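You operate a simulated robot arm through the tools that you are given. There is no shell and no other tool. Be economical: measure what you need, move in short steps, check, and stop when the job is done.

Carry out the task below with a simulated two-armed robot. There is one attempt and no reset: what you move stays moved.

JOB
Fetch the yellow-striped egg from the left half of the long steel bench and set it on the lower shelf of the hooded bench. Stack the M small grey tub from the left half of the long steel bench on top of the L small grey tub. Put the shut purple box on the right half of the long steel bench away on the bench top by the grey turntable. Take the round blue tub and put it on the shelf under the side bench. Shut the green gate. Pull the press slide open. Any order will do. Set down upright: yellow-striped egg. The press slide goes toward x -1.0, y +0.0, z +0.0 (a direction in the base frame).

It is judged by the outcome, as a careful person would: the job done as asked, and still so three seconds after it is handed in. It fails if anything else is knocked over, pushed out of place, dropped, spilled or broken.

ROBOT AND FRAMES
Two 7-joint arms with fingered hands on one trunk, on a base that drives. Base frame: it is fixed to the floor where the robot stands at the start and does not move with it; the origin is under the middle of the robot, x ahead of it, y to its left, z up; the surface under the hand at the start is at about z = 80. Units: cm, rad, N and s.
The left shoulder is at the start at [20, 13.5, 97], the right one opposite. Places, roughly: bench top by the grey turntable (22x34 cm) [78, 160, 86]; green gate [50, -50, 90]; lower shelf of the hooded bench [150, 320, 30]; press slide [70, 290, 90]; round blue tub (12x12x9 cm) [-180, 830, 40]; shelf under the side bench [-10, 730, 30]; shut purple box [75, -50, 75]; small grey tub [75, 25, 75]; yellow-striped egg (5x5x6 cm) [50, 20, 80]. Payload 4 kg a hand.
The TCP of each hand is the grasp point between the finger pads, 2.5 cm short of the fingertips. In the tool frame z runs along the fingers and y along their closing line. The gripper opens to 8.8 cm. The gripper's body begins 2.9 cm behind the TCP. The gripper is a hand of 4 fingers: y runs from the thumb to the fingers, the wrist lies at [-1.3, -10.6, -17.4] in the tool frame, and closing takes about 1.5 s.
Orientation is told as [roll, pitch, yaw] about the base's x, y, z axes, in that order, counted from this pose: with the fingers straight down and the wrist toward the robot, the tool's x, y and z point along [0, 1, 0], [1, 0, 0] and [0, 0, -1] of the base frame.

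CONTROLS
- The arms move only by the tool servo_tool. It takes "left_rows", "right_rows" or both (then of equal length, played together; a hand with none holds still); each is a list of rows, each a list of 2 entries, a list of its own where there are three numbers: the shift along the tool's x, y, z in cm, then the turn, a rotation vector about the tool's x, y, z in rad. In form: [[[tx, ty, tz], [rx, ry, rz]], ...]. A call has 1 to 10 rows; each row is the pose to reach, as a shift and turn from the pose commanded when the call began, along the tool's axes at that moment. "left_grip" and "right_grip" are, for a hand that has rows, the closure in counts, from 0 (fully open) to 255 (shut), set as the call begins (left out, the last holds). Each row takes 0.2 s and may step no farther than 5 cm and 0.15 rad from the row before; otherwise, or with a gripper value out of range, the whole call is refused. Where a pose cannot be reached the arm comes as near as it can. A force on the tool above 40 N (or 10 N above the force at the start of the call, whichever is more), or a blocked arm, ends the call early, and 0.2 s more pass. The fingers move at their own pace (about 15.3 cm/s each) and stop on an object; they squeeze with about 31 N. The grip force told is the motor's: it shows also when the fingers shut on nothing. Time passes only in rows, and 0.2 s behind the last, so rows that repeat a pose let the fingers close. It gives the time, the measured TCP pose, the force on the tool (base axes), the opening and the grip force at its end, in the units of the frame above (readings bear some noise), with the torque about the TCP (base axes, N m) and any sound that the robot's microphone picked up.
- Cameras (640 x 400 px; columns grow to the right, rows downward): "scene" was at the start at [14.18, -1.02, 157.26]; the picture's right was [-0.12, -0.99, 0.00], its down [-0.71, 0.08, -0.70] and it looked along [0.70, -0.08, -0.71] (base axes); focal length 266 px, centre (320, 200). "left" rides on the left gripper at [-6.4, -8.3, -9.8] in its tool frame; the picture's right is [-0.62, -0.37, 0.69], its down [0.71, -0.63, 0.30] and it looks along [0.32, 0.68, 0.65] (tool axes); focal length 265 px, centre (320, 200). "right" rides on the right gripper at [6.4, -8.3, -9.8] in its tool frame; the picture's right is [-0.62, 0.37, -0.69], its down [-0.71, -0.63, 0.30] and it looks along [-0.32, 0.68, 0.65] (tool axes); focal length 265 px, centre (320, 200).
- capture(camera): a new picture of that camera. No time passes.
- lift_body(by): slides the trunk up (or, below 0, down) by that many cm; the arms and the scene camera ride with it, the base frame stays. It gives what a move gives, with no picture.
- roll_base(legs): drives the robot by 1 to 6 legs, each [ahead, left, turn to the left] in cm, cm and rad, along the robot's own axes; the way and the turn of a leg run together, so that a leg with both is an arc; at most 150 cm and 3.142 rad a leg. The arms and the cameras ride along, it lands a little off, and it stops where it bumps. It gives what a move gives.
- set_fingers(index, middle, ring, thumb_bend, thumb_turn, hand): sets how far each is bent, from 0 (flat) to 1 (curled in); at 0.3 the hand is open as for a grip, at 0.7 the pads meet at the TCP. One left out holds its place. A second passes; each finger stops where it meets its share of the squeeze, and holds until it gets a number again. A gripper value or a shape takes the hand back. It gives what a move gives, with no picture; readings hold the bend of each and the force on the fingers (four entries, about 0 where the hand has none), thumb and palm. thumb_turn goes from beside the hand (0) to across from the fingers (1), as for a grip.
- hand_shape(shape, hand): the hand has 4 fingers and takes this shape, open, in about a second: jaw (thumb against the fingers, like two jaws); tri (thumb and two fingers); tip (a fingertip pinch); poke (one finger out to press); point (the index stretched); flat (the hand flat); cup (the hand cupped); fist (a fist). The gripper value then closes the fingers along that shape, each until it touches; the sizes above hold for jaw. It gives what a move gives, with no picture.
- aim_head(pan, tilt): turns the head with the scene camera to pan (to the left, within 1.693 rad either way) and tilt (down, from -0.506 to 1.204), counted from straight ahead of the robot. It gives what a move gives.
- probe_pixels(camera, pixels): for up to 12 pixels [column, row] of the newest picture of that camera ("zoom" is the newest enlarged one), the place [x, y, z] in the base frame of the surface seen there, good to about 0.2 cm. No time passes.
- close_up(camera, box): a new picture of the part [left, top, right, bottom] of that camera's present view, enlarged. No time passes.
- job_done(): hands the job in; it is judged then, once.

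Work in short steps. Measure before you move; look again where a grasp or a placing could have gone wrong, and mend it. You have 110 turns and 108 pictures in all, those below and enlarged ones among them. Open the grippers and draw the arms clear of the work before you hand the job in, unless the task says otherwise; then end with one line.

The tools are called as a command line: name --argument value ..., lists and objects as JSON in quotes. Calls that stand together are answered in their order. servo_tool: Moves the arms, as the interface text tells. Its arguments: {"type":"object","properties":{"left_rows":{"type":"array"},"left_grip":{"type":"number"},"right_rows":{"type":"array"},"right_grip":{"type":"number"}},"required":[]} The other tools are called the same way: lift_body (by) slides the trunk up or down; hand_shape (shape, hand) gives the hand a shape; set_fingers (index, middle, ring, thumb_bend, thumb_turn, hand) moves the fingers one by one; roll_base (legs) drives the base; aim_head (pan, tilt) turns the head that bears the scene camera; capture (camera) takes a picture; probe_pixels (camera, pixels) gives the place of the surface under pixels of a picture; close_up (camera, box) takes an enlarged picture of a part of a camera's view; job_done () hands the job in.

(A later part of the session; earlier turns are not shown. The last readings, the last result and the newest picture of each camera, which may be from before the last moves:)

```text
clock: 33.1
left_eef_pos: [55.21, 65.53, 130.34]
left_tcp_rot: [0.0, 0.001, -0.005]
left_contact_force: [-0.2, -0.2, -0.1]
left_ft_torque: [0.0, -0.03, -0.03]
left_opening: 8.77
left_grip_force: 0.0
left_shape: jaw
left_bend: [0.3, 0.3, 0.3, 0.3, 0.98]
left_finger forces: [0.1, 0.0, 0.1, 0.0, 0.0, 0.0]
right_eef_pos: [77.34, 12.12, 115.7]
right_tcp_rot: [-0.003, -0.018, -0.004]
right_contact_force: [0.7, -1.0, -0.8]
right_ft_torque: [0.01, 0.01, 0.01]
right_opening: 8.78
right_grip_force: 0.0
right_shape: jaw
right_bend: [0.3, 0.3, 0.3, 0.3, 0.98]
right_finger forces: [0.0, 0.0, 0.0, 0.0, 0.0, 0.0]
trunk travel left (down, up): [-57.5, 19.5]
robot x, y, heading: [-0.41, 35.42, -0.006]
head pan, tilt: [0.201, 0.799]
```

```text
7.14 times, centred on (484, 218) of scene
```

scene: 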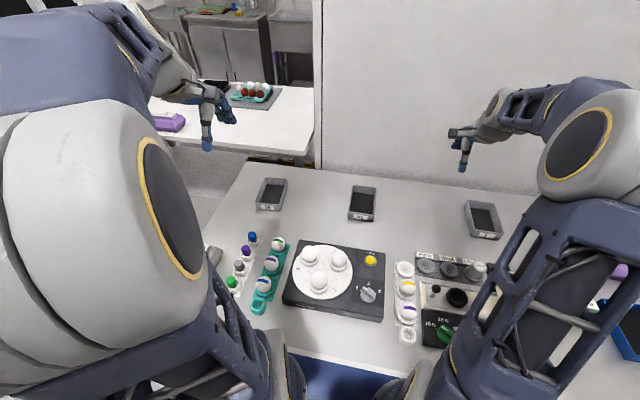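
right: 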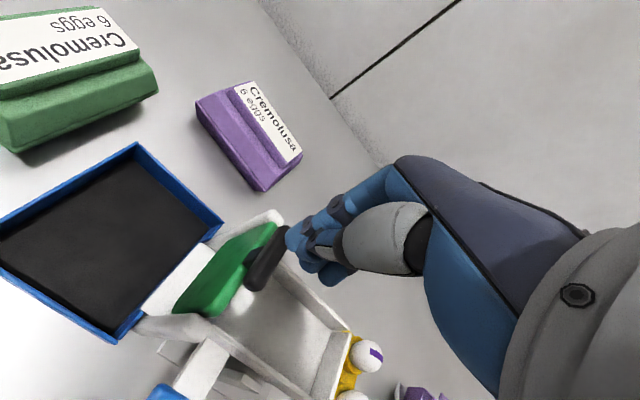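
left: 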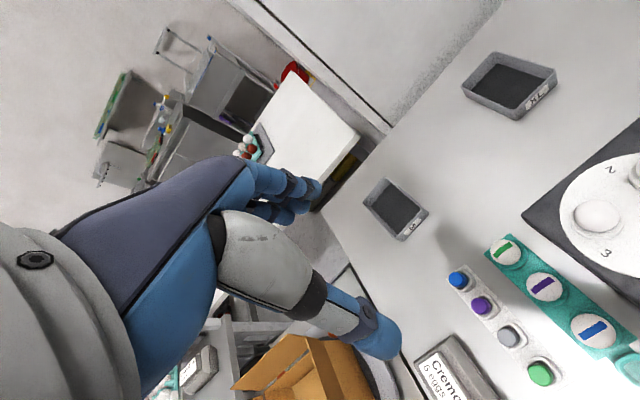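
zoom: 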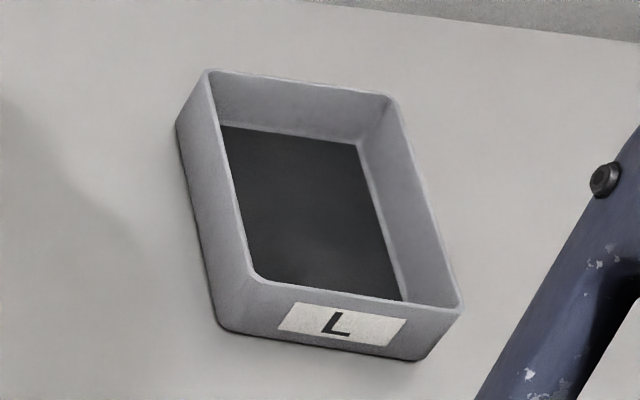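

probe_pixels --camera "zoom" --pixels '[[208, 74], [388, 98], [254, 277], [456, 306], [226, 328], [418, 358], [355, 293], [230, 170], [418, 190], [300, 84]]'

probe_pixels --camera "scene" --pixels '[[265.5, 178.2], [286.8, 179.6], [255.8, 202.3], [279.4, 204.1], [257.2, 209.2], [280, 210.8], [267.5, 203.2], [276, 178.6], [283.5, 190], [260.5, 190]]'

```text
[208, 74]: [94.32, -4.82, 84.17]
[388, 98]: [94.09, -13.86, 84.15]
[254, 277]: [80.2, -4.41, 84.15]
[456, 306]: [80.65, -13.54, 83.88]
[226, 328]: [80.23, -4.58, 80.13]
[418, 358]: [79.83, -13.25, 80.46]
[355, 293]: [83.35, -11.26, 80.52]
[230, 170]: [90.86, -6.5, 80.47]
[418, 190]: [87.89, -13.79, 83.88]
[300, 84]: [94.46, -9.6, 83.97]
```

```text
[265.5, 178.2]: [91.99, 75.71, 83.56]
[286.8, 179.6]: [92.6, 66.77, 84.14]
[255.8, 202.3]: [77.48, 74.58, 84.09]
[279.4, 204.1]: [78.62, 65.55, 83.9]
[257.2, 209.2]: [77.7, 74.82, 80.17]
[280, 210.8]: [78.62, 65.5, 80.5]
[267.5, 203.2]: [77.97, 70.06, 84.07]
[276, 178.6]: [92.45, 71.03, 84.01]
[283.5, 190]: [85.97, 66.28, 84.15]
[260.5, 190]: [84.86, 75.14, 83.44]
```

Both tubs are straight-walled 14.3×9.2 cm: M centre (85.2, 70.65) yaw +0.08, L centre (87.3, −9.15) yaw −0.027. I bring the left hand over M's near end wall (78.0, 70.06).

servo_tool --left_rows '[[[0.46, 2.28, 4], [0, 0, -0.009]], [[0.93, 4.55, 8], [0, 0, -0.018]], [[1.4, 6.83, 12], [0, 0, -0.026]], [[1.86, 9.1, 16], [0, 0, -0.035]], [[2.32, 11.4, 20], [0, 0, -0.044]], [[2.8, 13.7, 24], [0, 0, -0.053]], [[3.25, 15.9, 28], [0, 0, -0.062]], [[3.7, 18.2, 32], [0, 0, -0.07]], [[4.2, 20.5, 36], [0, 0, -0.08]], [[4.64, 22.77, 40], [0, 0, -0.088]]]'

close_up --camera "scene" --box '[220, 140, 330, 225]'

capture --camera "left"

```text
clock: 35.4
left_eef_pos: [78.09, 69.86, 90.27]
left_tcp_rot: [0.001, 0.001, 0.084]
left_contact_force: [-1.0, -0.4, 1.3]
left_ft_torque: [0.01, -0.04, 0.03]
left_opening: 8.79
left_grip_force: 0.0
left_shape: jaw
left_bend: [0.3, 0.3, 0.3, 0.3, 0.98]
left_finger forces: [0.1, 0.1, 0.0, 0.1, 0.0, 0.1]
right_eef_pos: [77.4, 12.15, 115.73]
right_tcp_rot: [-0.003, -0.018, -0.003]
right_contact_force: [-0.5, 0.0, 0.0]
right_ft_torque: [0.0, -0.03, -0.02]
right_opening: 8.77
right_grip_force: 0.2
right_shape: jaw
right_bend: [0.3, 0.3, 0.3, 0.3, 0.98]
right_finger forces: [0.0, 0.1, 0.0, 0.0, 0.1, 0.0]
trunk travel left (down, up): [-57.5, 19.5]
robot x, y, heading: [-0.15, 35.9, -0.006]
head pan, tilt: [0.201, 0.799]
```

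```text
4.71 times, centred on (275, 182) of scene
```

zoom: 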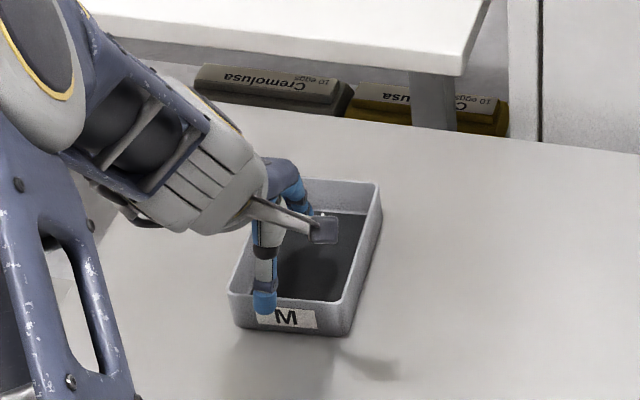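

```text
74 pictures are left
```

left: 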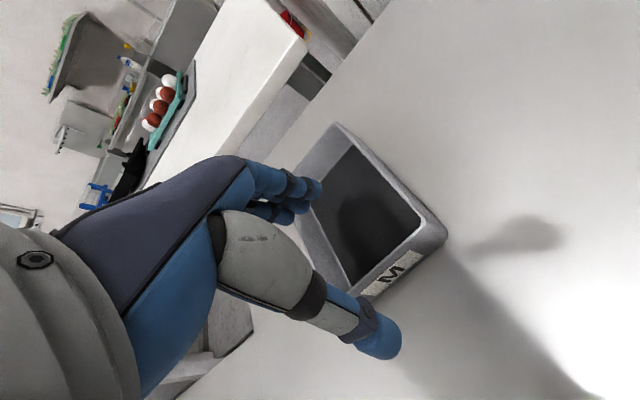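

Alignment looks good: fingers over the interior, thumb outside. Descend 6.3 cm and close.

servo_tool --left_rows '[[[0, 0, 3], [0, 0, 0]], [[0, 0, 5], [0, 0, 0]], [[0, 0, 6.3], [0, 0, 0]]]'

servo_tool --left_rows '[[[0, 0, 0], [0, 0, 0]], [[0, 0, 0], [0, 0, 0]], [[0, 0, 0], [0, 0, 0]], [[0, 0, 0], [0, 0, 0]], [[0, 0, 0], [0, 0, 0]], [[0, 0, 0], [0, 0, 0]], [[0, 0, 0], [0, 0, 0]], [[0, 0, 0], [0, 0, 0]]]' --left_grip 255

close_up --camera "scene" --box '[220, 140, 330, 225]'

```text
clock: 36.1
left_eef_pos: [78.21, 70.12, 83.73]
left_tcp_rot: [0.001, -0.001, 0.083]
left_contact_force: [0.1, 0.1, 0.1]
left_ft_torque: [0.01, -0.03, 0.0]
left_opening: 8.77
left_grip_force: 0.0
left_shape: jaw
left_bend: [0.3, 0.3, 0.3, 0.3, 0.98]
left_finger forces: [0.1, 0.1, 0.0, 0.0, 0.0, 0.0]
right_eef_pos: [77.4, 12.2, 115.76]
right_tcp_rot: [-0.002, -0.016, -0.004]
right_contact_force: [-0.1, 0.7, 0.6]
right_ft_torque: [-0.02, 0.0, -0.05]
right_opening: 8.77
right_grip_force: 0.1
right_shape: jaw
right_bend: [0.3, 0.3, 0.3, 0.3, 0.98]
right_finger forces: [0.1, 0.0, 0.0, 0.0, 0.0, 0.1]
trunk travel left (down, up): [-57.5, 19.5]
robot x, y, heading: [-0.14, 35.46, -0.006]
head pan, tilt: [0.201, 0.799]
```

```text
clock: 38.0
left_eef_pos: [78.15, 70.05, 83.81]
left_tcp_rot: [0.0, 0.002, 0.084]
left_contact_force: [-0.4, 0.1, 1.3]
left_ft_torque: [-0.06, -0.02, -0.04]
left_opening: 0.0
left_grip_force: 31.6
left_shape: jaw
left_bend: [0.7, 0.7, 0.7, 0.71, 1.0]
left_finger forces: [17.3, 7.4, 3.4, 0.0, 28.1, 0.1]
right_eef_pos: [77.35, 12.07, 115.62]
right_tcp_rot: [-0.005, -0.017, -0.004]
right_contact_force: [0.3, -0.2, 0.3]
right_ft_torque: [-0.01, -0.02, -0.03]
right_opening: 8.77
right_grip_force: 0.1
right_shape: jaw
right_bend: [0.3, 0.3, 0.3, 0.3, 0.98]
right_finger forces: [0.0, 0.0, 0.0, 0.0, 0.0, 0.0]
trunk travel left (down, up): [-57.5, 19.5]
robot x, y, heading: [-0.21, 35.86, -0.002]
head pan, tilt: [0.201, 0.799]
```

```text
4.71 times, centred on (275, 182) of scene
```

zoom: 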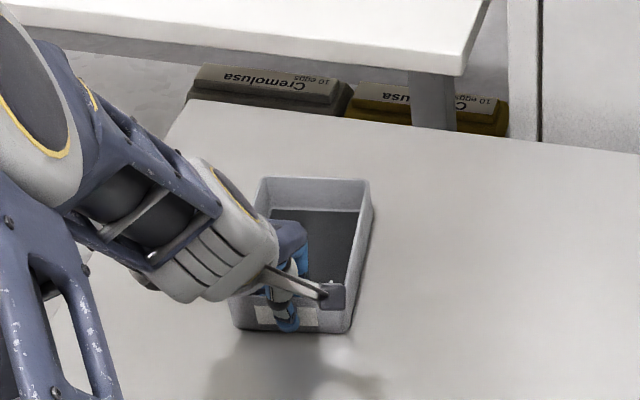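

Gripped (finger forces 28 N each side). Lift 8 cm and check.

servo_tool --left_rows '[[[0, 0, -1], [0, 0, 0]], [[0, 0, -3], [0, 0, 0]], [[0, 0, -6], [0, 0, 0]], [[0, 0, -10], [0, 0, 0]], [[0, 0, -12], [0, 0, 0]], [[0, 0, -12], [0, 0, 0]]]'

close_up --camera "scene" --box '[210, 100, 340, 210]'

```text
clock: 39.4
left_eef_pos: [78.0, 70.08, 95.96]
left_tcp_rot: [0.0, 0.001, 0.084]
left_contact_force: [0.3, 0.5, -0.6]
left_ft_torque: [-0.04, 0.06, 0.03]
left_opening: 0.01
left_grip_force: 30.7
left_shape: jaw
left_bend: [0.7, 0.7, 0.7, 0.71, 1.0]
left_finger forces: [20.4, 6.5, 3.0, 0.0, 29.6, 0.1]
right_eef_pos: [77.38, 12.11, 115.69]
right_tcp_rot: [-0.004, -0.017, -0.003]
right_contact_force: [0.4, 0.6, 0.0]
right_ft_torque: [0.02, 0.0, -0.02]
right_opening: 8.77
right_grip_force: 0.0
right_shape: jaw
right_bend: [0.3, 0.3, 0.3, 0.3, 0.98]
right_finger forces: [0.1, 0.0, 0.0, 0.0, 0.0, 0.1]
trunk travel left (down, up): [-57.5, 19.5]
robot x, y, heading: [0.07, 35.51, -0.008]
head pan, tilt: [0.201, 0.799]
```

```text
3.64 times, centred on (275, 155) of scene
```

zoom: 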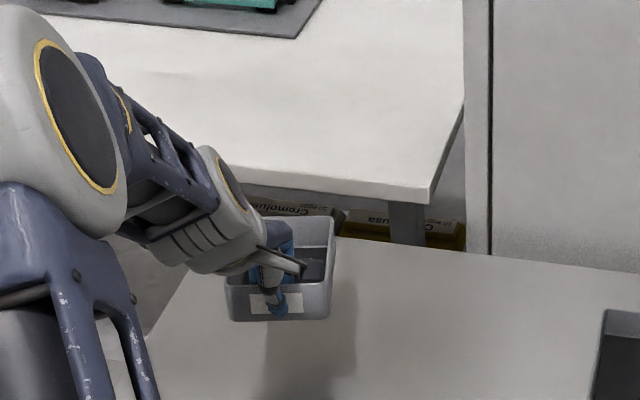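

Held level. I raise it to clear the machine and drive right to y ≈ −27, from where both the L tub and the purple box are reachable.

servo_tool --left_rows '[[[0, 0, -4], [0, 0, 0]], [[0, 0, -8], [0, 0, 0]], [[0, 0, -12], [0, 0, 0]], [[0, 0, -16], [0, 0, 0]]]'

roll_base --legs '[[0, -62.5, 0]]'

aim_head --pan 0.0 --tilt 0.8

capture --camera "scene"

```text
clock: 40.4
left_eef_pos: [78.12, 70.2, 111.71]
left_tcp_rot: [-0.003, 0.005, 0.081]
left_contact_force: [-0.9, -0.3, -0.9]
left_ft_torque: [0.0, 0.06, -0.02]
left_opening: 0.0
left_grip_force: 31.3
left_shape: jaw
left_bend: [0.7, 0.7, 0.7, 0.72, 1.0]
left_finger forces: [20.4, 6.3, 3.0, 0.0, 29.5, 0.0]
right_eef_pos: [77.4, 12.08, 115.67]
right_tcp_rot: [-0.005, -0.018, -0.004]
right_contact_force: [0.2, -0.7, 0.0]
right_ft_torque: [-0.01, -0.05, -0.01]
right_opening: 8.78
right_grip_force: 0.1
right_shape: jaw
right_bend: [0.3, 0.3, 0.3, 0.3, 0.98]
right_finger forces: [0.0, 0.0, 0.0, 0.0, 0.0, 0.1]
trunk travel left (down, up): [-57.5, 19.5]
robot x, y, heading: [-0.25, 35.68, -0.008]
head pan, tilt: [0.201, 0.799]
```

```text
clock: 43.9
left_eef_pos: [77.71, 7.6, 111.9]
left_tcp_rot: [0.001, 0.003, 0.087]
left_contact_force: [-0.4, -0.3, -1.0]
left_ft_torque: [-0.02, 0.12, 0.02]
left_opening: 0.03
left_grip_force: 30.9
left_shape: jaw
left_bend: [0.7, 0.7, 0.7, 0.72, 1.0]
left_finger forces: [20.4, 6.3, 3.0, 0.0, 29.5, 0.0]
right_eef_pos: [77.21, -50.57, 115.71]
right_tcp_rot: [-0.002, -0.018, 0.0]
right_contact_force: [-0.4, 0.3, 0.4]
right_ft_torque: [0.02, 0.0, 0.01]
right_opening: 8.78
right_grip_force: 0.0
right_shape: jaw
right_bend: [0.3, 0.3, 0.3, 0.3, 0.98]
right_finger forces: [0.0, 0.0, 0.1, 0.0, 0.0, 0.0]
trunk travel left (down, up): [-57.5, 19.5]
robot x, y, heading: [-0.84, -27.0, 0.001]
head pan, tilt: [0.201, 0.799]
```

```text
clock: 44.6
left_eef_pos: [77.74, 7.5, 111.81]
left_tcp_rot: [0.001, 0.002, 0.087]
left_contact_force: [-0.2, -0.4, -2.1]
left_ft_torque: [-0.03, 0.05, -0.02]
left_opening: 0.0
left_grip_force: 31.4
left_shape: jaw
left_bend: [0.7, 0.7, 0.7, 0.72, 1.0]
left_finger forces: [20.4, 6.5, 3.0, 0.0, 29.6, 0.1]
right_eef_pos: [77.37, -50.71, 115.69]
right_tcp_rot: [-0.005, -0.018, 0.0]
right_contact_force: [0.4, -0.6, 0.7]
right_ft_torque: [0.02, 0.0, -0.02]
right_opening: 8.75
right_grip_force: 0.0
right_shape: jaw
right_bend: [0.3, 0.3, 0.3, 0.3, 0.98]
right_finger forces: [0.0, 0.0, 0.1, 0.0, 0.0, 0.0]
trunk travel left (down, up): [-57.5, 19.5]
robot x, y, heading: [-0.39, -27.34, 0.001]
head pan, tilt: [0.0, 0.799]
```

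```text
71 pictures are left
```

scene: 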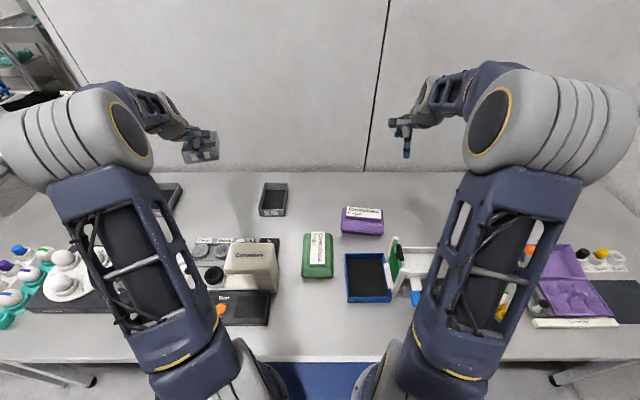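

Look at the held tub closely to measure its pose in hand.

close_up --camera "scene" --box '[165, 115, 245, 175]'

close_up --camera "left" --box '[200, 80, 520, 380]'

```text
6.67 times, centred on (205, 145) of scene
```

zoom: 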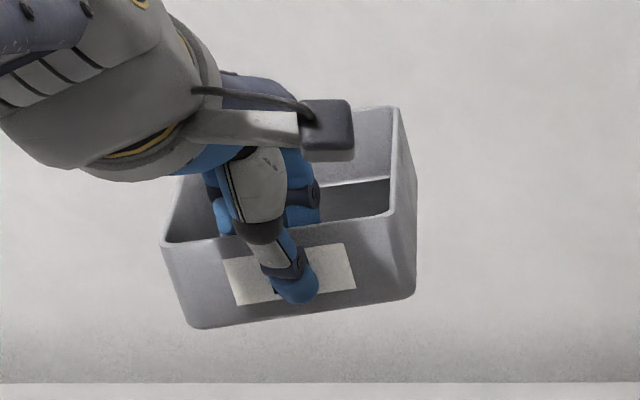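

```text
1.33 times, centred on (360, 230) of left
```

zoom: 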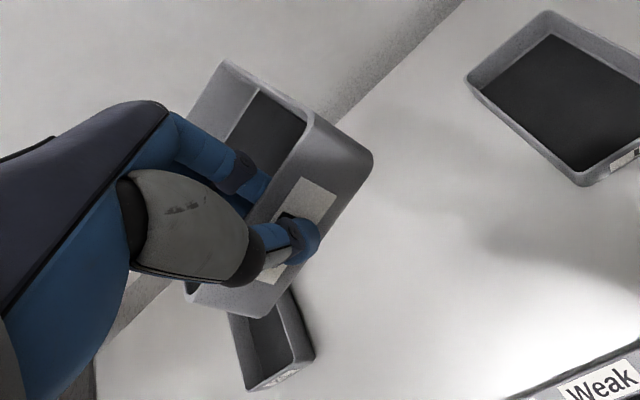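

probe_pixels --camera "scene" --pixels '[[182.5, 151.8], [315, 250], [315.8, 147.5], [331, 146.8], [331.3, 131.7], [186.5, 163.5], [217.5, 159.5], [187, 152], [216.3, 147.3], [216.5, 132.5]]'

```text
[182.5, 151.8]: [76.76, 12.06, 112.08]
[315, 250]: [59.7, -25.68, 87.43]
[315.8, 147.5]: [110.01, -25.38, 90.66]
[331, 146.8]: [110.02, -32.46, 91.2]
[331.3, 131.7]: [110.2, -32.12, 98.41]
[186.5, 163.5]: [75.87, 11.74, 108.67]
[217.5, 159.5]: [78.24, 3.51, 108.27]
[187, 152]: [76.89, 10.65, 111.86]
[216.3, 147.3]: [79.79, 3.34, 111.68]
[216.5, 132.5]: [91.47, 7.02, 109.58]
```

The tub pivoted in the hand to yaw ≈0.305 (centre about 7.4, 2.35 cm from the TCP). I rotate the hand by −0.33 and carry it over L, at height ~97.

servo_tool --left_rows '[[[-4, 0.15, 0], [0, 0, 0.08]], [[-8, 0.3, 0], [0, 0, 0.16]], [[-12.5, 0.5, 0], [0, 0, 0.24]], [[-16.6, 0.66, 0], [0, 0, 0.332]], [[-16.6, 0.66, 5], [0, 0, 0.332]], [[-16.6, 0.66, 10], [0, 0, 0.332]], [[-16.6, 0.66, 15], [0, 0, 0.332]], [[-16.6, 0.66, 15], [0, 0, 0.332]]]'

close_up --camera "scene" --box '[230, 140, 320, 220]'

```text
clock: 46.4
left_eef_pos: [79.67, -9.0, 96.67]
left_tcp_rot: [-0.002, 0.001, -0.246]
left_contact_force: [-0.3, 0.5, -1.1]
left_ft_torque: [-0.04, 0.09, 0.01]
left_opening: 0.0
left_grip_force: 31.7
left_shape: jaw
left_bend: [0.7, 0.7, 0.7, 0.72, 1.0]
left_finger forces: [20.8, 5.9, 2.9, 0.1, 29.3, 0.0]
right_eef_pos: [77.22, -50.65, 115.8]
right_tcp_rot: [-0.004, -0.018, 0.0]
right_contact_force: [1.5, 0.3, 0.2]
right_ft_torque: [0.0, 0.03, 0.01]
right_opening: 8.76
right_grip_force: 0.0
right_shape: jaw
right_bend: [0.3, 0.3, 0.3, 0.3, 0.98]
right_finger forces: [0.0, 0.0, 0.0, 0.0, 0.1, 0.1]
trunk travel left (down, up): [-57.5, 19.5]
robot x, y, heading: [-0.31, -27.37, 0.001]
head pan, tilt: [0.0, 0.799]
```

```text
5.00 times, centred on (275, 180) of scene
```

zoom: 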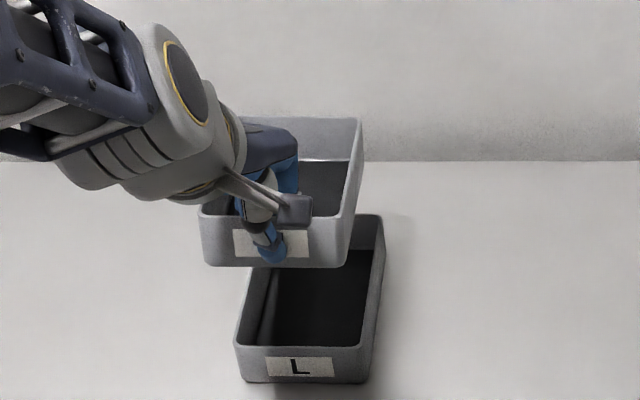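

probe_pixels --camera "zoom" --pixels '[[204, 214], [338, 216], [358, 121], [345, 187], [207, 262], [340, 264], [240, 343], [362, 347], [380, 218], [245, 378], [362, 380], [290, 120]]'

```text
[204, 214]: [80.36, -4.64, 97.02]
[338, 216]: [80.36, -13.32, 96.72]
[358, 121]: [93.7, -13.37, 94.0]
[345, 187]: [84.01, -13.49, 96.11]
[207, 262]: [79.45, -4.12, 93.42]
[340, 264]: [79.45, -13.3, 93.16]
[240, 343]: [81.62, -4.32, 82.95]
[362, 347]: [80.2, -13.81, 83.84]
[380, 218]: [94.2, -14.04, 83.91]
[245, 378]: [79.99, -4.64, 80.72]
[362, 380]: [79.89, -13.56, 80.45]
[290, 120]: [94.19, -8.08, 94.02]
```

M is nose-down by ~0.22 rad in the grip (near rim z 97, far rim 94); horizontally it aligns with L. I level it with the wrist and lower to just above L.

servo_tool --left_rows '[[[0, 0, 0], [-0.1, 0.009, 0]], [[0, 0, 0], [-0.212, 0.019, 0]], [[0, 0, 0], [-0.212, 0.019, 0]]]'

close_up --camera "scene" --box '[230, 140, 320, 220]'

probe_pixels --camera "zoom" --pixels '[[204, 214], [338, 216], [358, 108], [345, 187], [207, 260], [340, 262], [355, 110], [358, 115], [340, 105], [310, 104], [290, 110], [290, 106]]'

```text
clock: 47.2
left_eef_pos: [79.8, -8.98, 96.77]
left_tcp_rot: [0.02, -0.21, -0.247]
left_contact_force: [0.3, -0.2, -1.3]
left_ft_torque: [-0.01, 0.06, 0.04]
left_opening: 0.02
left_grip_force: 30.8
left_shape: jaw
left_bend: [0.7, 0.7, 0.7, 0.72, 1.0]
left_finger forces: [20.7, 5.9, 2.6, 0.0, 29.4, 0.1]
right_eef_pos: [77.18, -50.57, 115.82]
right_tcp_rot: [-0.003, -0.017, 0.0]
right_contact_force: [-0.2, -0.7, 0.4]
right_ft_torque: [0.04, 0.01, 0.01]
right_opening: 8.79
right_grip_force: 0.0
right_shape: jaw
right_bend: [0.3, 0.3, 0.3, 0.3, 0.98]
right_finger forces: [0.1, 0.1, 0.0, 0.0, 0.1, 0.0]
trunk travel left (down, up): [-57.5, 19.5]
robot x, y, heading: [-0.28, -27.25, 0.0]
head pan, tilt: [0.0, 0.799]
```

```text
5.00 times, centred on (275, 180) of scene
```

zoom: 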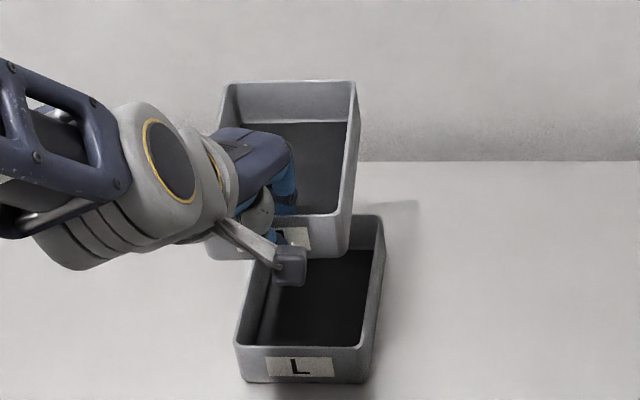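

```text
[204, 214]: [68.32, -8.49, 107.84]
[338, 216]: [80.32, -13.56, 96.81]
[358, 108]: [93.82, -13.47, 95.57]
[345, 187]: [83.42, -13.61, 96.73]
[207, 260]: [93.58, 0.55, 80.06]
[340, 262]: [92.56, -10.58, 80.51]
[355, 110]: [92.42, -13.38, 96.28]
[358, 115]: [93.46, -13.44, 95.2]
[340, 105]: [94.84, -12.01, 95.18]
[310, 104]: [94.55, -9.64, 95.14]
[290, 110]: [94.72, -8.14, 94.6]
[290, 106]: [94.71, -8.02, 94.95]
```

M now looks level. I lower 7.6 cm, leaving ~1 cm, and check.

servo_tool --left_rows '[[[-0.21, -0.6, 2.93], [0, 0, 0]], [[-0.42, -1.18, 5.87], [0, 0, 0]], [[-0.53, -1.5, 7.43], [0, 0, 0]], [[-0.53, -1.5, 7.43], [0, 0, 0]]]'

close_up --camera "scene" --box '[230, 150, 320, 230]'

probe_pixels --camera "zoom" --pixels '[[350, 260], [355, 250], [362, 310], [362, 295], [375, 150], [370, 200], [375, 250], [385, 200]]'

```text
clock: 48.2
left_eef_pos: [79.67, -9.27, 89.37]
left_tcp_rot: [0.016, -0.212, -0.248]
left_contact_force: [0.2, 0.1, -0.8]
left_ft_torque: [0.02, 0.09, -0.01]
left_opening: 0.0
left_grip_force: 31.0
left_shape: jaw
left_bend: [0.7, 0.7, 0.7, 0.72, 1.0]
left_finger forces: [20.8, 5.7, 2.8, 0.0, 29.4, 0.1]
right_eef_pos: [77.24, -50.53, 115.71]
right_tcp_rot: [-0.003, -0.016, 0.0]
right_contact_force: [0.2, 0.5, -0.6]
right_ft_torque: [-0.01, -0.05, 0.0]
right_opening: 8.75
right_grip_force: 0.0
right_shape: jaw
right_bend: [0.3, 0.3, 0.3, 0.3, 0.98]
right_finger forces: [0.0, 0.0, 0.1, 0.1, 0.0, 0.0]
trunk travel left (down, up): [-57.5, 19.5]
robot x, y, heading: [-0.61, -27.35, -0.001]
head pan, tilt: [0.0, 0.799]
```

```text
5.00 times, centred on (275, 190) of scene
```

zoom: 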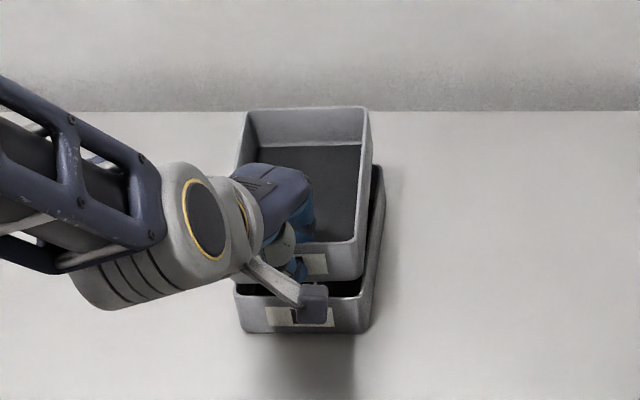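

```text
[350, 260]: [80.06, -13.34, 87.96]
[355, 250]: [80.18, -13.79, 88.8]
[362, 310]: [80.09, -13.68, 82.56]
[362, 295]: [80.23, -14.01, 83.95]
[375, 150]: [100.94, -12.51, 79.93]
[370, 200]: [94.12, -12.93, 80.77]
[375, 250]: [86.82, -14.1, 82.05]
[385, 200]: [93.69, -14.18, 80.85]
```

Alignment within 0.3 cm. I lower the last ~1.1 cm slowly.

servo_tool --left_rows '[[[-0.02, -0.06, 0.3], [0, 0, 0]], [[-0.04, -0.12, 0.6], [0, 0, 0]], [[-0.06, -0.18, 0.9], [0, 0, 0]], [[-0.08, -0.22, 1.1], [0, 0, 0]]]'

close_up --camera "scene" --box '[245, 160, 305, 220]'

```text
clock: 49.2
left_eef_pos: [79.66, -9.39, 88.34]
left_tcp_rot: [0.018, -0.211, -0.246]
left_contact_force: [0.9, 0.5, -0.9]
left_ft_torque: [-0.01, 0.05, 0.0]
left_opening: 0.02
left_grip_force: 31.6
left_shape: jaw
left_bend: [0.7, 0.7, 0.7, 0.72, 1.0]
left_finger forces: [20.8, 5.7, 2.7, 0.0, 29.3, 0.0]
right_eef_pos: [77.21, -50.53, 115.71]
right_tcp_rot: [-0.004, -0.017, 0.001]
right_contact_force: [-1.3, -0.3, -0.4]
right_ft_torque: [0.03, -0.01, -0.01]
right_opening: 8.79
right_grip_force: 0.1
right_shape: jaw
right_bend: [0.3, 0.3, 0.3, 0.3, 0.98]
right_finger forces: [0.0, 0.0, 0.1, 0.1, 0.0, 0.0]
trunk travel left (down, up): [-57.5, 19.5]
robot x, y, heading: [-0.7, -27.03, -0.003]
head pan, tilt: [0.0, 0.799]
```

```text
6.67 times, centred on (275, 190) of scene
```

zoom: 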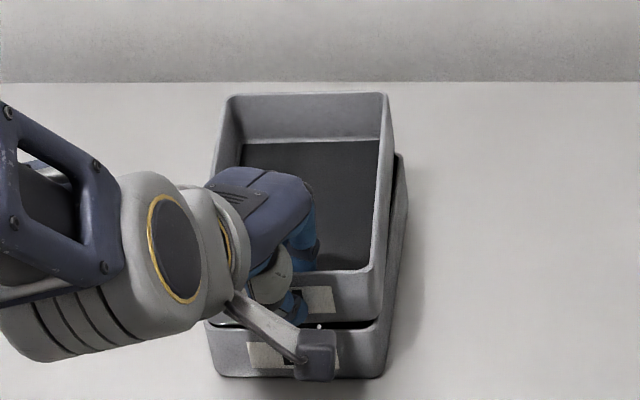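

Still a slim gap, no contact force. I lower another 0.8 cm in small steps.

servo_tool --left_rows '[[[0, -0.04, 0.2], [0, 0, 0]], [[0, -0.08, 0.4], [0, 0, 0]], [[0, -0.12, 0.6], [0, 0, 0]], [[0, -0.16, 0.8], [0, 0, 0]]]'

close_up --camera "scene" --box '[245, 160, 305, 220]'

```text
clock: 50.2
left_eef_pos: [79.91, -9.38, 87.77]
left_tcp_rot: [0.021, -0.22, -0.247]
left_contact_force: [-6.8, 1.6, 35.2]
left_ft_torque: [0.02, 0.19, 0.0]
left_opening: 0.02
left_grip_force: 30.7
left_shape: jaw
left_bend: [0.7, 0.7, 0.7, 0.73, 1.0]
left_finger forces: [22.4, 8.0, 3.6, 0.0, 40.7, 0.1]
right_eef_pos: [77.22, -50.53, 115.9]
right_tcp_rot: [-0.002, -0.017, 0.0]
right_contact_force: [0.4, 0.1, -0.1]
right_ft_torque: [-0.02, -0.01, 0.0]
right_opening: 8.77
right_grip_force: 0.0
right_shape: jaw
right_bend: [0.3, 0.3, 0.3, 0.3, 0.98]
right_finger forces: [0.0, 0.0, 0.0, 0.0, 0.0, 0.1]
trunk travel left (down, up): [-57.5, 19.5]
robot x, y, heading: [-0.46, -27.53, -0.0]
head pan, tilt: [0.0, 0.799]
```

```text
6.67 times, centred on (275, 190) of scene
```

zoom: 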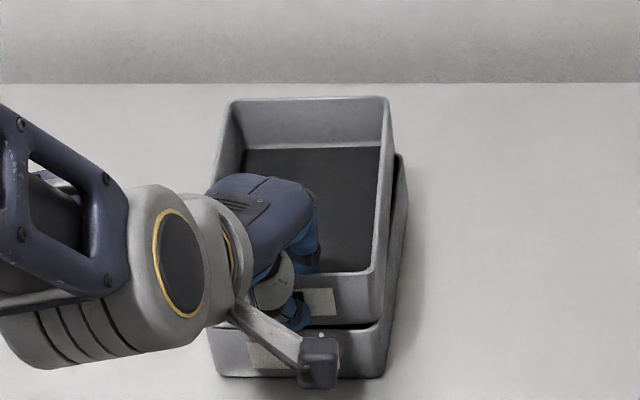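

Contact made (35 N). I ease up 0.3 cm, open, and withdraw along the tool axis.

servo_tool --left_rows '[[[0, 0.06, -0.3], [0, 0, 0]], [[0, 0.06, -0.3], [0, 0, 0]]]'

servo_tool --left_rows '[[[0, 0, 0], [0, 0, 0]], [[0, 0, 0], [0, 0, 0]], [[0, 0, 0], [0, 0, 0]], [[0, 0, 0], [0, 0, 0]], [[0, 0, 0], [0, 0, 0]]]' --left_grip 0

servo_tool --left_rows '[[[0, 0.4, -2], [0, 0, 0]], [[0, 0.8, -4], [0, 0, 0]], [[0, 1.2, -6], [0, 0, 0]], [[0, 2, -10], [0, 0, 0]], [[0, 2, -14.5], [0.1, 0, -0.1]], [[0, 2, -19], [0.2, 0, -0.2]], [[4, 0, -21], [0.2, 0, -0.24]]]'

close_up --camera "scene" --box '[230, 150, 320, 230]'

```text
clock: 50.8
left_eef_pos: [79.67, -9.51, 87.78]
left_tcp_rot: [0.019, -0.213, -0.246]
left_contact_force: [1.3, 0.8, 27.0]
left_ft_torque: [0.0, 0.0, -0.02]
left_opening: 0.0
left_grip_force: 31.0
left_shape: jaw
left_bend: [0.7, 0.7, 0.7, 0.73, 1.0]
left_finger forces: [23.4, 8.6, 3.9, 0.1, 34.5, 0.1]
right_eef_pos: [77.18, -50.64, 115.77]
right_tcp_rot: [-0.003, -0.019, 0.0]
right_contact_force: [0.0, 0.2, -0.2]
right_ft_torque: [-0.03, -0.02, -0.02]
right_opening: 8.77
right_grip_force: 0.0
right_shape: jaw
right_bend: [0.3, 0.3, 0.3, 0.3, 0.98]
right_finger forces: [0.0, 0.0, 0.1, 0.0, 0.0, 0.0]
trunk travel left (down, up): [-57.5, 19.5]
robot x, y, heading: [-0.39, -27.41, -0.002]
head pan, tilt: [0.0, 0.799]
```

```text
clock: 52.0
left_eef_pos: [79.75, -9.37, 87.68]
left_tcp_rot: [0.018, -0.211, -0.246]
left_contact_force: [0.7, -0.1, -0.1]
left_ft_torque: [0.04, 0.03, 0.01]
left_opening: 8.79
left_grip_force: 0.1
left_shape: jaw
left_bend: [0.3, 0.3, 0.3, 0.3, 0.98]
left_finger forces: [0.0, 0.0, 0.0, 0.1, 0.0, 0.0]
right_eef_pos: [77.2, -50.6, 115.75]
right_tcp_rot: [-0.005, -0.017, 0.001]
right_contact_force: [-0.4, -0.3, 0.8]
right_ft_torque: [0.0, -0.01, -0.02]
right_opening: 8.78
right_grip_force: 0.0
right_shape: jaw
right_bend: [0.3, 0.3, 0.3, 0.3, 0.98]
right_finger forces: [0.1, 0.0, 0.0, 0.0, 0.0, 0.0]
trunk travel left (down, up): [-57.5, 19.5]
robot x, y, heading: [-0.58, -26.94, -0.004]
head pan, tilt: [0.0, 0.799]
```

```text
clock: 53.6
left_eef_pos: [76.22, -4.86, 108.31]
left_tcp_rot: [-0.009, -0.009, -0.006]
left_contact_force: [0.7, -0.5, 0.8]
left_ft_torque: [0.02, -0.01, -0.01]
left_opening: 8.74
left_grip_force: 0.1
left_shape: jaw
left_bend: [0.3, 0.3, 0.3, 0.3, 0.98]
left_finger forces: [0.0, 0.0, 0.0, 0.0, 0.1, 0.0]
right_eef_pos: [77.25, -50.61, 115.8]
right_tcp_rot: [-0.005, -0.016, 0.0]
right_contact_force: [-0.4, 0.5, -0.2]
right_ft_torque: [0.02, 0.02, 0.02]
right_opening: 8.76
right_grip_force: 0.0
right_shape: jaw
right_bend: [0.3, 0.3, 0.3, 0.3, 0.98]
right_finger forces: [0.1, 0.0, 0.0, 0.0, 0.0, 0.0]
trunk travel left (down, up): [-57.5, 19.5]
robot x, y, heading: [-0.1, -27.39, -0.007]
head pan, tilt: [0.0, 0.799]
```

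```text
5.00 times, centred on (275, 190) of scene
```

zoom: 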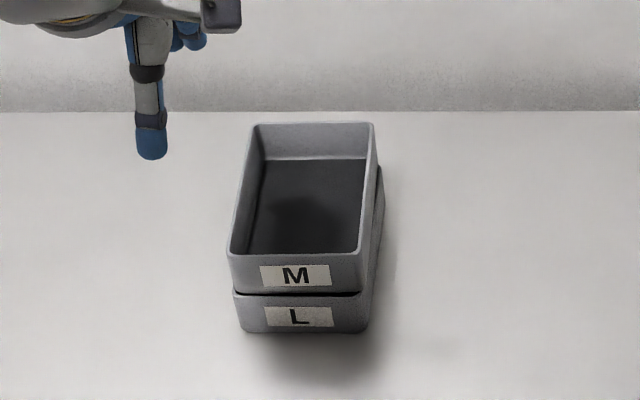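

Stack is good. Now the right hand goes over the purple box's ridge (75.4, −42.5), yaw −0.113, stopping 4 cm above the grasp height.

servo_tool --right_rows '[[[2, -0.5, 3], [0.016, 0, 0.03]], [[4, -1, 7], [0.016, 0, 0.06]], [[6, -1.5, 11], [0.016, 0, 0.09]], [[8.1, -1.9, 15], [0.016, 0, 0.113]], [[8.1, -1.9, 19.5], [0.016, 0, 0.113]], [[8.1, -1.9, 23.5], [0.016, 0, 0.113]], [[8.1, -1.9, 23.5], [0.016, 0, 0.113]]]'

close_up --camera "scene" --box '[310, 170, 420, 250]'

close_up --camera "right" --box '[120, 80, 440, 380]'

```text
clock: 55.2
left_eef_pos: [76.25, -4.71, 108.32]
left_tcp_rot: [-0.009, -0.011, -0.006]
left_contact_force: [-0.7, 0.8, 0.0]
left_ft_torque: [0.01, 0.01, -0.02]
left_opening: 8.77
left_grip_force: 0.0
left_shape: jaw
left_bend: [0.3, 0.3, 0.3, 0.3, 0.98]
left_finger forces: [0.1, 0.0, 0.1, 0.0, 0.1, 0.0]
right_eef_pos: [75.81, -42.58, 92.33]
right_tcp_rot: [-0.004, -0.002, -0.114]
right_contact_force: [-0.8, 0.4, -0.7]
right_ft_torque: [0.0, -0.01, 0.02]
right_opening: 8.75
right_grip_force: 0.0
right_shape: jaw
right_bend: [0.3, 0.3, 0.3, 0.3, 0.98]
right_finger forces: [0.0, 0.0, 0.0, 0.0, 0.0, 0.0]
trunk travel left (down, up): [-57.5, 19.5]
robot x, y, heading: [-0.5, -27.32, -0.003]
head pan, tilt: [0.0, 0.799]
```

```text
5.00 times, centred on (365, 210) of scene
```

zoom: 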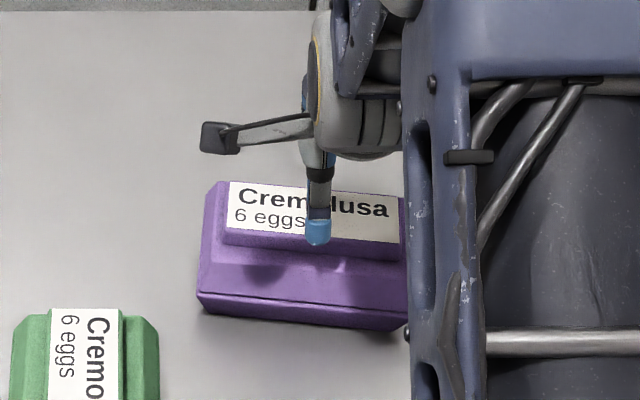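

```text
1.33 times, centred on (280, 230) of right
```

zoom: 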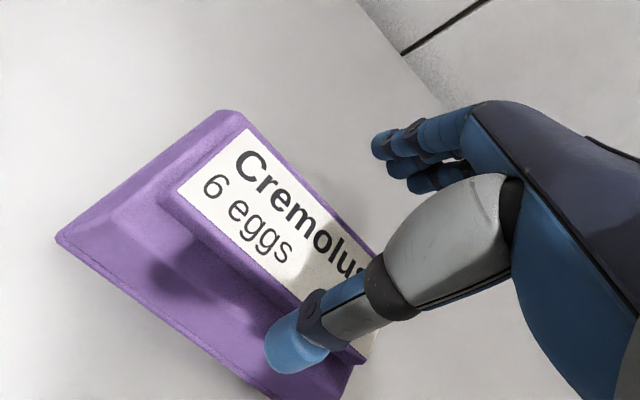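

Good alignment. Lower to z ≈88.3 and close.

servo_tool --right_rows '[[[0, -0.3, 2], [0, 0, 0]], [[0, -0.4, 3.4], [0, 0, 0]], [[0, -0.4, 4.0], [0, 0, 0]], [[0, -0.4, 4.0], [0, 0, 0]]]'

servo_tool --right_rows '[[[0, 0, 0], [0, 0, 0]], [[0, 0, 0], [0, 0, 0]], [[0, 0, 0], [0, 0, 0]], [[0, 0, 0], [0, 0, 0]], [[0, 0, 0], [0, 0, 0]], [[0, 0, 0], [0, 0, 0]], [[0, 0, 0], [0, 0, 0]]]' --right_grip 255

servo_tool --right_rows '[[[0, 0, -1], [0, 0, 0]], [[0, 0, -3], [0, 0, 0]], [[0, 0, -5], [0, 0, 0]], [[0, 0, -5], [0, 0, 0]]]'

close_up --camera "scene" --box '[310, 160, 420, 240]'

```text
clock: 56.2
left_eef_pos: [76.23, -4.85, 108.25]
left_tcp_rot: [-0.009, -0.012, -0.003]
left_contact_force: [-0.3, 0.0, -0.3]
left_ft_torque: [-0.01, -0.03, 0.02]
left_opening: 8.76
left_grip_force: 0.0
left_shape: jaw
left_bend: [0.3, 0.3, 0.3, 0.3, 0.98]
left_finger forces: [0.1, 0.0, 0.0, 0.0, 0.1, 0.0]
right_eef_pos: [75.33, -42.48, 88.31]
right_tcp_rot: [-0.002, -0.002, -0.113]
right_contact_force: [0.3, 0.6, -0.1]
right_ft_torque: [0.03, -0.01, -0.02]
right_opening: 8.75
right_grip_force: 0.0
right_shape: jaw
right_bend: [0.3, 0.3, 0.3, 0.3, 0.98]
right_finger forces: [0.0, 0.1, 0.0, 0.0, 0.0, 0.1]
trunk travel left (down, up): [-57.5, 19.5]
robot x, y, heading: [-0.34, -26.92, -0.001]
head pan, tilt: [0.0, 0.799]
```

```text
clock: 57.8
left_eef_pos: [76.23, -4.8, 108.35]
left_tcp_rot: [-0.008, -0.013, -0.005]
left_contact_force: [0.3, -0.9, -0.3]
left_ft_torque: [0.04, -0.02, -0.03]
left_opening: 8.73
left_grip_force: 0.1
left_shape: jaw
left_bend: [0.3, 0.3, 0.3, 0.3, 0.98]
left_finger forces: [0.0, 0.0, 0.0, 0.0, 0.0, 0.0]
right_eef_pos: [75.31, -42.52, 88.37]
right_tcp_rot: [-0.004, -0.005, -0.114]
right_contact_force: [-5.2, 1.0, 30.7]
right_ft_torque: [0.11, 0.8, -0.05]
right_opening: 4.71
right_grip_force: 31.1
right_shape: jaw
right_bend: [0.74, 0.43, 0.38, 0.64, 1.0]
right_finger forces: [17.1, 5.2, 0.1, 0.0, 52.4, 0.0]
trunk travel left (down, up): [-57.5, 19.5]
robot x, y, heading: [-0.68, -26.84, -0.002]
head pan, tilt: [0.0, 0.799]
```

```text
clock: 58.8
left_eef_pos: [76.26, -4.8, 108.22]
left_tcp_rot: [-0.008, -0.01, -0.005]
left_contact_force: [0.5, 0.4, 0.2]
left_ft_torque: [-0.01, 0.01, 0.03]
left_opening: 8.77
left_grip_force: 0.0
left_shape: jaw
left_bend: [0.3, 0.3, 0.3, 0.3, 0.98]
left_finger forces: [0.0, 0.0, 0.0, 0.0, 0.1, 0.0]
right_eef_pos: [75.47, -42.54, 93.23]
right_tcp_rot: [-0.004, 0.0, -0.112]
right_contact_force: [0.0, 0.4, -4.2]
right_ft_torque: [0.0, 0.01, -0.01]
right_opening: 4.83
right_grip_force: 30.8
right_shape: jaw
right_bend: [0.73, 0.41, 0.39, 0.65, 1.0]
right_finger forces: [14.2, 5.5, 2.0, 0.1, 23.0, 0.1]
trunk travel left (down, up): [-57.5, 19.5]
robot x, y, heading: [-0.22, -26.87, -0.004]
head pan, tilt: [0.0, 0.799]
```

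```text
5.00 times, centred on (365, 200) of scene
```

zoom: 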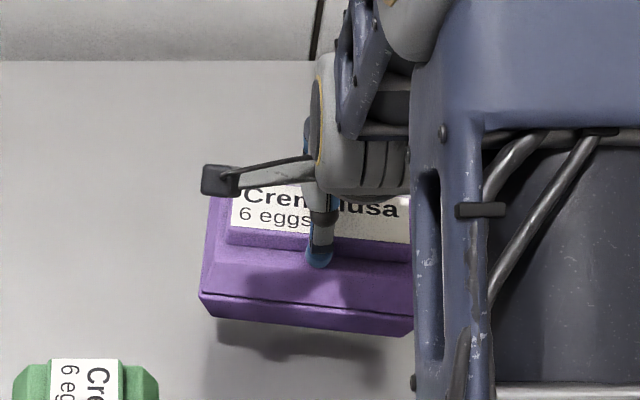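

The box is held level (≈4 N). I raise it and drive to a spot where the left hand can take the egg.

servo_tool --right_rows '[[[0, 0, -4], [0, 0, 0]], [[0, 0, -8], [0, 0, 0]], [[0, 0, -12], [0, 0, 0]], [[0, 0, -16], [0, 0, 0]], [[0, 0, -20], [0, 0, 0]], [[0, 0, -20], [0, 0, 0]]]' --left_rows '[[[0, 0, -1], [0, 0, 0]], [[0, 0, -2], [0, 0, 0]], [[0, 0, -3], [0, 0, 0]], [[0, 0, -4], [0, 0, 0]], [[0, 0, -5], [0, 0, 0]], [[0, 0, -5], [0, 0, 0]]]'

roll_base --legs '[[-8, 23, 0]]'

capture --camera "scene"

close_up --camera "scene" --box '[180, 220, 320, 320]'

```text
clock: 60.2
left_eef_pos: [76.39, -4.79, 113.25]
left_tcp_rot: [-0.009, -0.011, -0.005]
left_contact_force: [-0.9, -0.8, 0.1]
left_ft_torque: [-0.01, -0.01, -0.01]
left_opening: 8.79
left_grip_force: 0.0
left_shape: jaw
left_bend: [0.3, 0.3, 0.3, 0.3, 0.98]
left_finger forces: [0.0, 0.0, 0.1, 0.0, 0.1, 0.0]
right_eef_pos: [75.22, -42.57, 113.04]
right_tcp_rot: [-0.004, 0.0, -0.114]
right_contact_force: [0.9, -0.3, -3.4]
right_ft_torque: [0.01, 0.05, -0.01]
right_opening: 4.83
right_grip_force: 30.7
right_shape: jaw
right_bend: [0.32, 0.41, 0.39, 0.65, 1.0]
right_finger forces: [13.8, 5.6, 2.1, 0.0, 23.2, 0.0]
trunk travel left (down, up): [-57.5, 19.5]
robot x, y, heading: [-0.41, -26.95, 0.004]
head pan, tilt: [0.0, 0.799]
```

```text
clock: 62.0
left_eef_pos: [68.33, 18.55, 113.3]
left_tcp_rot: [-0.009, -0.011, -0.007]
left_contact_force: [0.4, 0.0, 0.6]
left_ft_torque: [-0.04, 0.0, -0.04]
left_opening: 8.79
left_grip_force: 0.2
left_shape: jaw
left_bend: [0.3, 0.3, 0.3, 0.3, 0.98]
left_finger forces: [0.0, 0.0, 0.0, 0.0, 0.0, 0.0]
right_eef_pos: [67.11, -19.28, 113.11]
right_tcp_rot: [-0.005, 0.0, -0.114]
right_contact_force: [-0.3, -0.9, -4.9]
right_ft_torque: [-0.02, 0.02, -0.01]
right_opening: 4.82
right_grip_force: 31.3
right_shape: jaw
right_bend: [0.32, 0.41, 0.39, 0.65, 1.0]
right_finger forces: [13.9, 5.5, 2.0, 0.0, 23.3, 0.1]
trunk travel left (down, up): [-57.5, 19.5]
robot x, y, heading: [-8.44, -3.73, -0.0]
head pan, tilt: [0.0, 0.799]
```

```text
59 pictures are left
```

scene: 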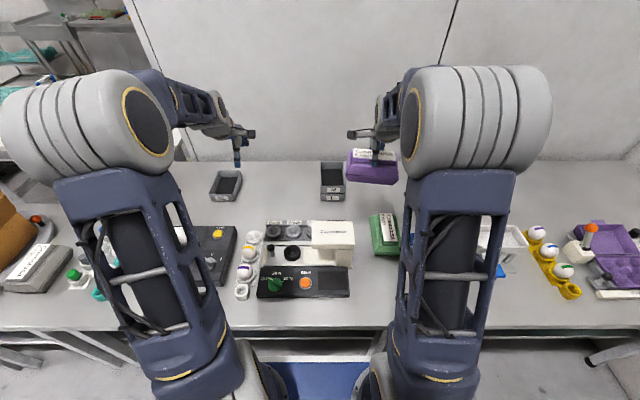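

```text
4.00 times, centred on (250, 270) of scene
```

zoom: 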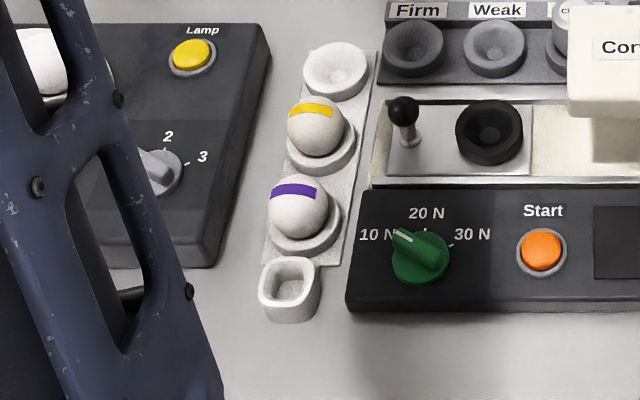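

Probe egg top/stripe, cup rim, neighbours and machine heights.

probe_pixels --camera "zoom" --pixels '[[316, 100], [314, 125], [290, 125], [342, 125], [318, 152], [350, 150], [298, 185], [300, 208], [403, 108], [420, 240], [235, 60], [370, 80]]'

```text
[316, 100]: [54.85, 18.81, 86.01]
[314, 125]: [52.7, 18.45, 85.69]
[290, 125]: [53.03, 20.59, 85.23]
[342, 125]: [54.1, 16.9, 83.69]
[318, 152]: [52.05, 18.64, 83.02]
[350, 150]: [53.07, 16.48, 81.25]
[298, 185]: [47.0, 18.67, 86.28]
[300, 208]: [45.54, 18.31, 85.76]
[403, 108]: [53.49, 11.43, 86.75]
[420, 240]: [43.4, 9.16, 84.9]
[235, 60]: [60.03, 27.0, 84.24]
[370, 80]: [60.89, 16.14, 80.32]
```

Egg centre ≈ (54.2, 18.65), top 86.8; neighbour egg sits 6.7 cm nearer, so I must close along y. I turn the left hand to yaw −90° above it with the opening reduced to ~6.5 cm.

servo_tool --left_rows '[[[0, -1.4, 0], [0, 0, 0.148]], [[0, -2.8, 0], [0, 0, 0.296]], [[0, -4.2, 0], [0, 0, 0.444]], [[0, -5.6, 0], [0, 0, 0.592]], [[0, -7, 0], [0, 0, 0.74]], [[0, -8.4, 0], [0, 0, 0.888]], [[0, -9.8, 0], [0, 0, 1.036]], [[0, -11.2, 0], [0, 0, 1.184]], [[0, -12.6, 0], [0, 0, 1.33]], [[0, -14.1, 0], [0, 0, 1.47]]]' --left_grip 67

```text
clock: 64.2
left_eef_pos: [54.2, 18.6, 113.13]
left_tcp_rot: [0.01, -0.011, -1.477]
left_contact_force: [0.4, -0.6, 0.4]
left_ft_torque: [-0.01, 0.0, -0.01]
left_opening: 6.53
left_grip_force: 0.1
left_shape: jaw
left_bend: [0.27, 0.36, 0.33, 0.55, 0.99]
left_finger forces: [0.0, 0.1, 0.0, 0.0, 0.0, 0.1]
right_eef_pos: [67.13, -19.16, 113.08]
right_tcp_rot: [-0.006, -0.001, -0.112]
right_contact_force: [0.2, 0.1, -4.7]
right_ft_torque: [0.01, 0.0, 0.0]
right_opening: 4.81
right_grip_force: 30.8
right_shape: jaw
right_bend: [0.32, 0.41, 0.39, 0.65, 1.0]
right_finger forces: [13.9, 5.5, 2.0, 0.0, 23.1, 0.0]
trunk travel left (down, up): [-57.5, 19.5]
robot x, y, heading: [-8.49, -3.81, -0.007]
head pan, tilt: [0.0, 0.799]
```

Reached. Descend to z ≈93 with the remaining turn and look.

servo_tool --left_rows '[[[0, 0, 4.5], [0, 0, 0.05]], [[0, 0, 9], [0, 0, 0.09]], [[0, 0, 13.5], [0, 0, 0.09]], [[0, 0, 18], [0, 0, 0.09]], [[0, 0, 20], [0, 0, 0.09]], [[0, 0, 20], [0, 0, 0.09]]]'

close_up --camera "scene" --box '[190, 190, 330, 310]'

capture --camera "left"

```text
clock: 65.6
left_eef_pos: [54.69, 18.54, 93.06]
left_tcp_rot: [0.013, -0.01, -1.566]
left_contact_force: [-0.3, 0.5, -0.4]
left_ft_torque: [0.02, 0.01, 0.01]
left_opening: 6.53
left_grip_force: 0.0
left_shape: jaw
left_bend: [0.27, 0.36, 0.33, 0.55, 0.99]
left_finger forces: [0.0, 0.0, 0.0, 0.1, 0.0, 0.1]
right_eef_pos: [67.17, -19.26, 113.05]
right_tcp_rot: [-0.004, -0.001, -0.112]
right_contact_force: [0.3, 1.0, -4.6]
right_ft_torque: [0.01, 0.0, 0.01]
right_opening: 4.79
right_grip_force: 31.2
right_shape: jaw
right_bend: [0.32, 0.41, 0.39, 0.65, 1.0]
right_finger forces: [13.8, 5.5, 2.0, 0.0, 23.1, 0.1]
trunk travel left (down, up): [-57.5, 19.5]
robot x, y, heading: [-8.44, -3.97, -0.002]
head pan, tilt: [0.0, 0.799]
```

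```text
3.33 times, centred on (260, 250) of scene
```

zoom: 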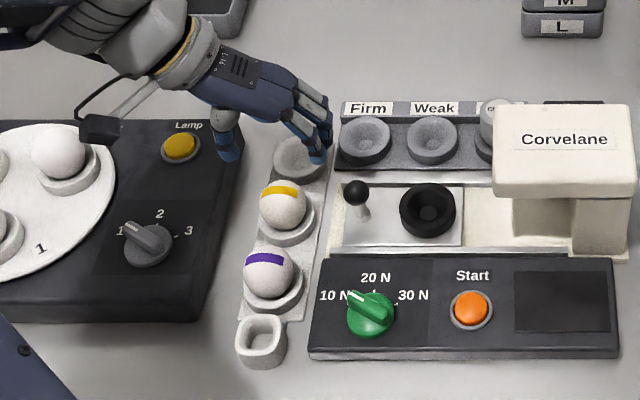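

```text
56 pictures are left
```

left: 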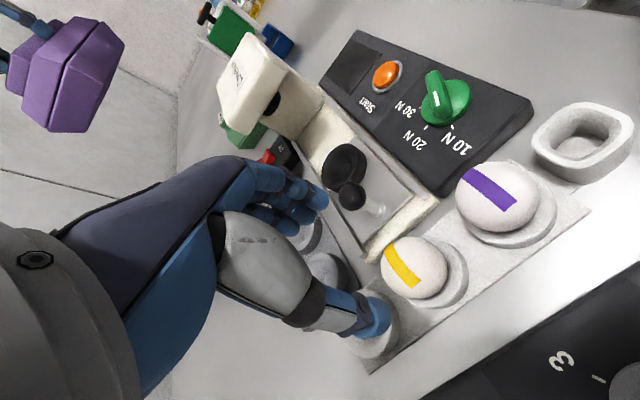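

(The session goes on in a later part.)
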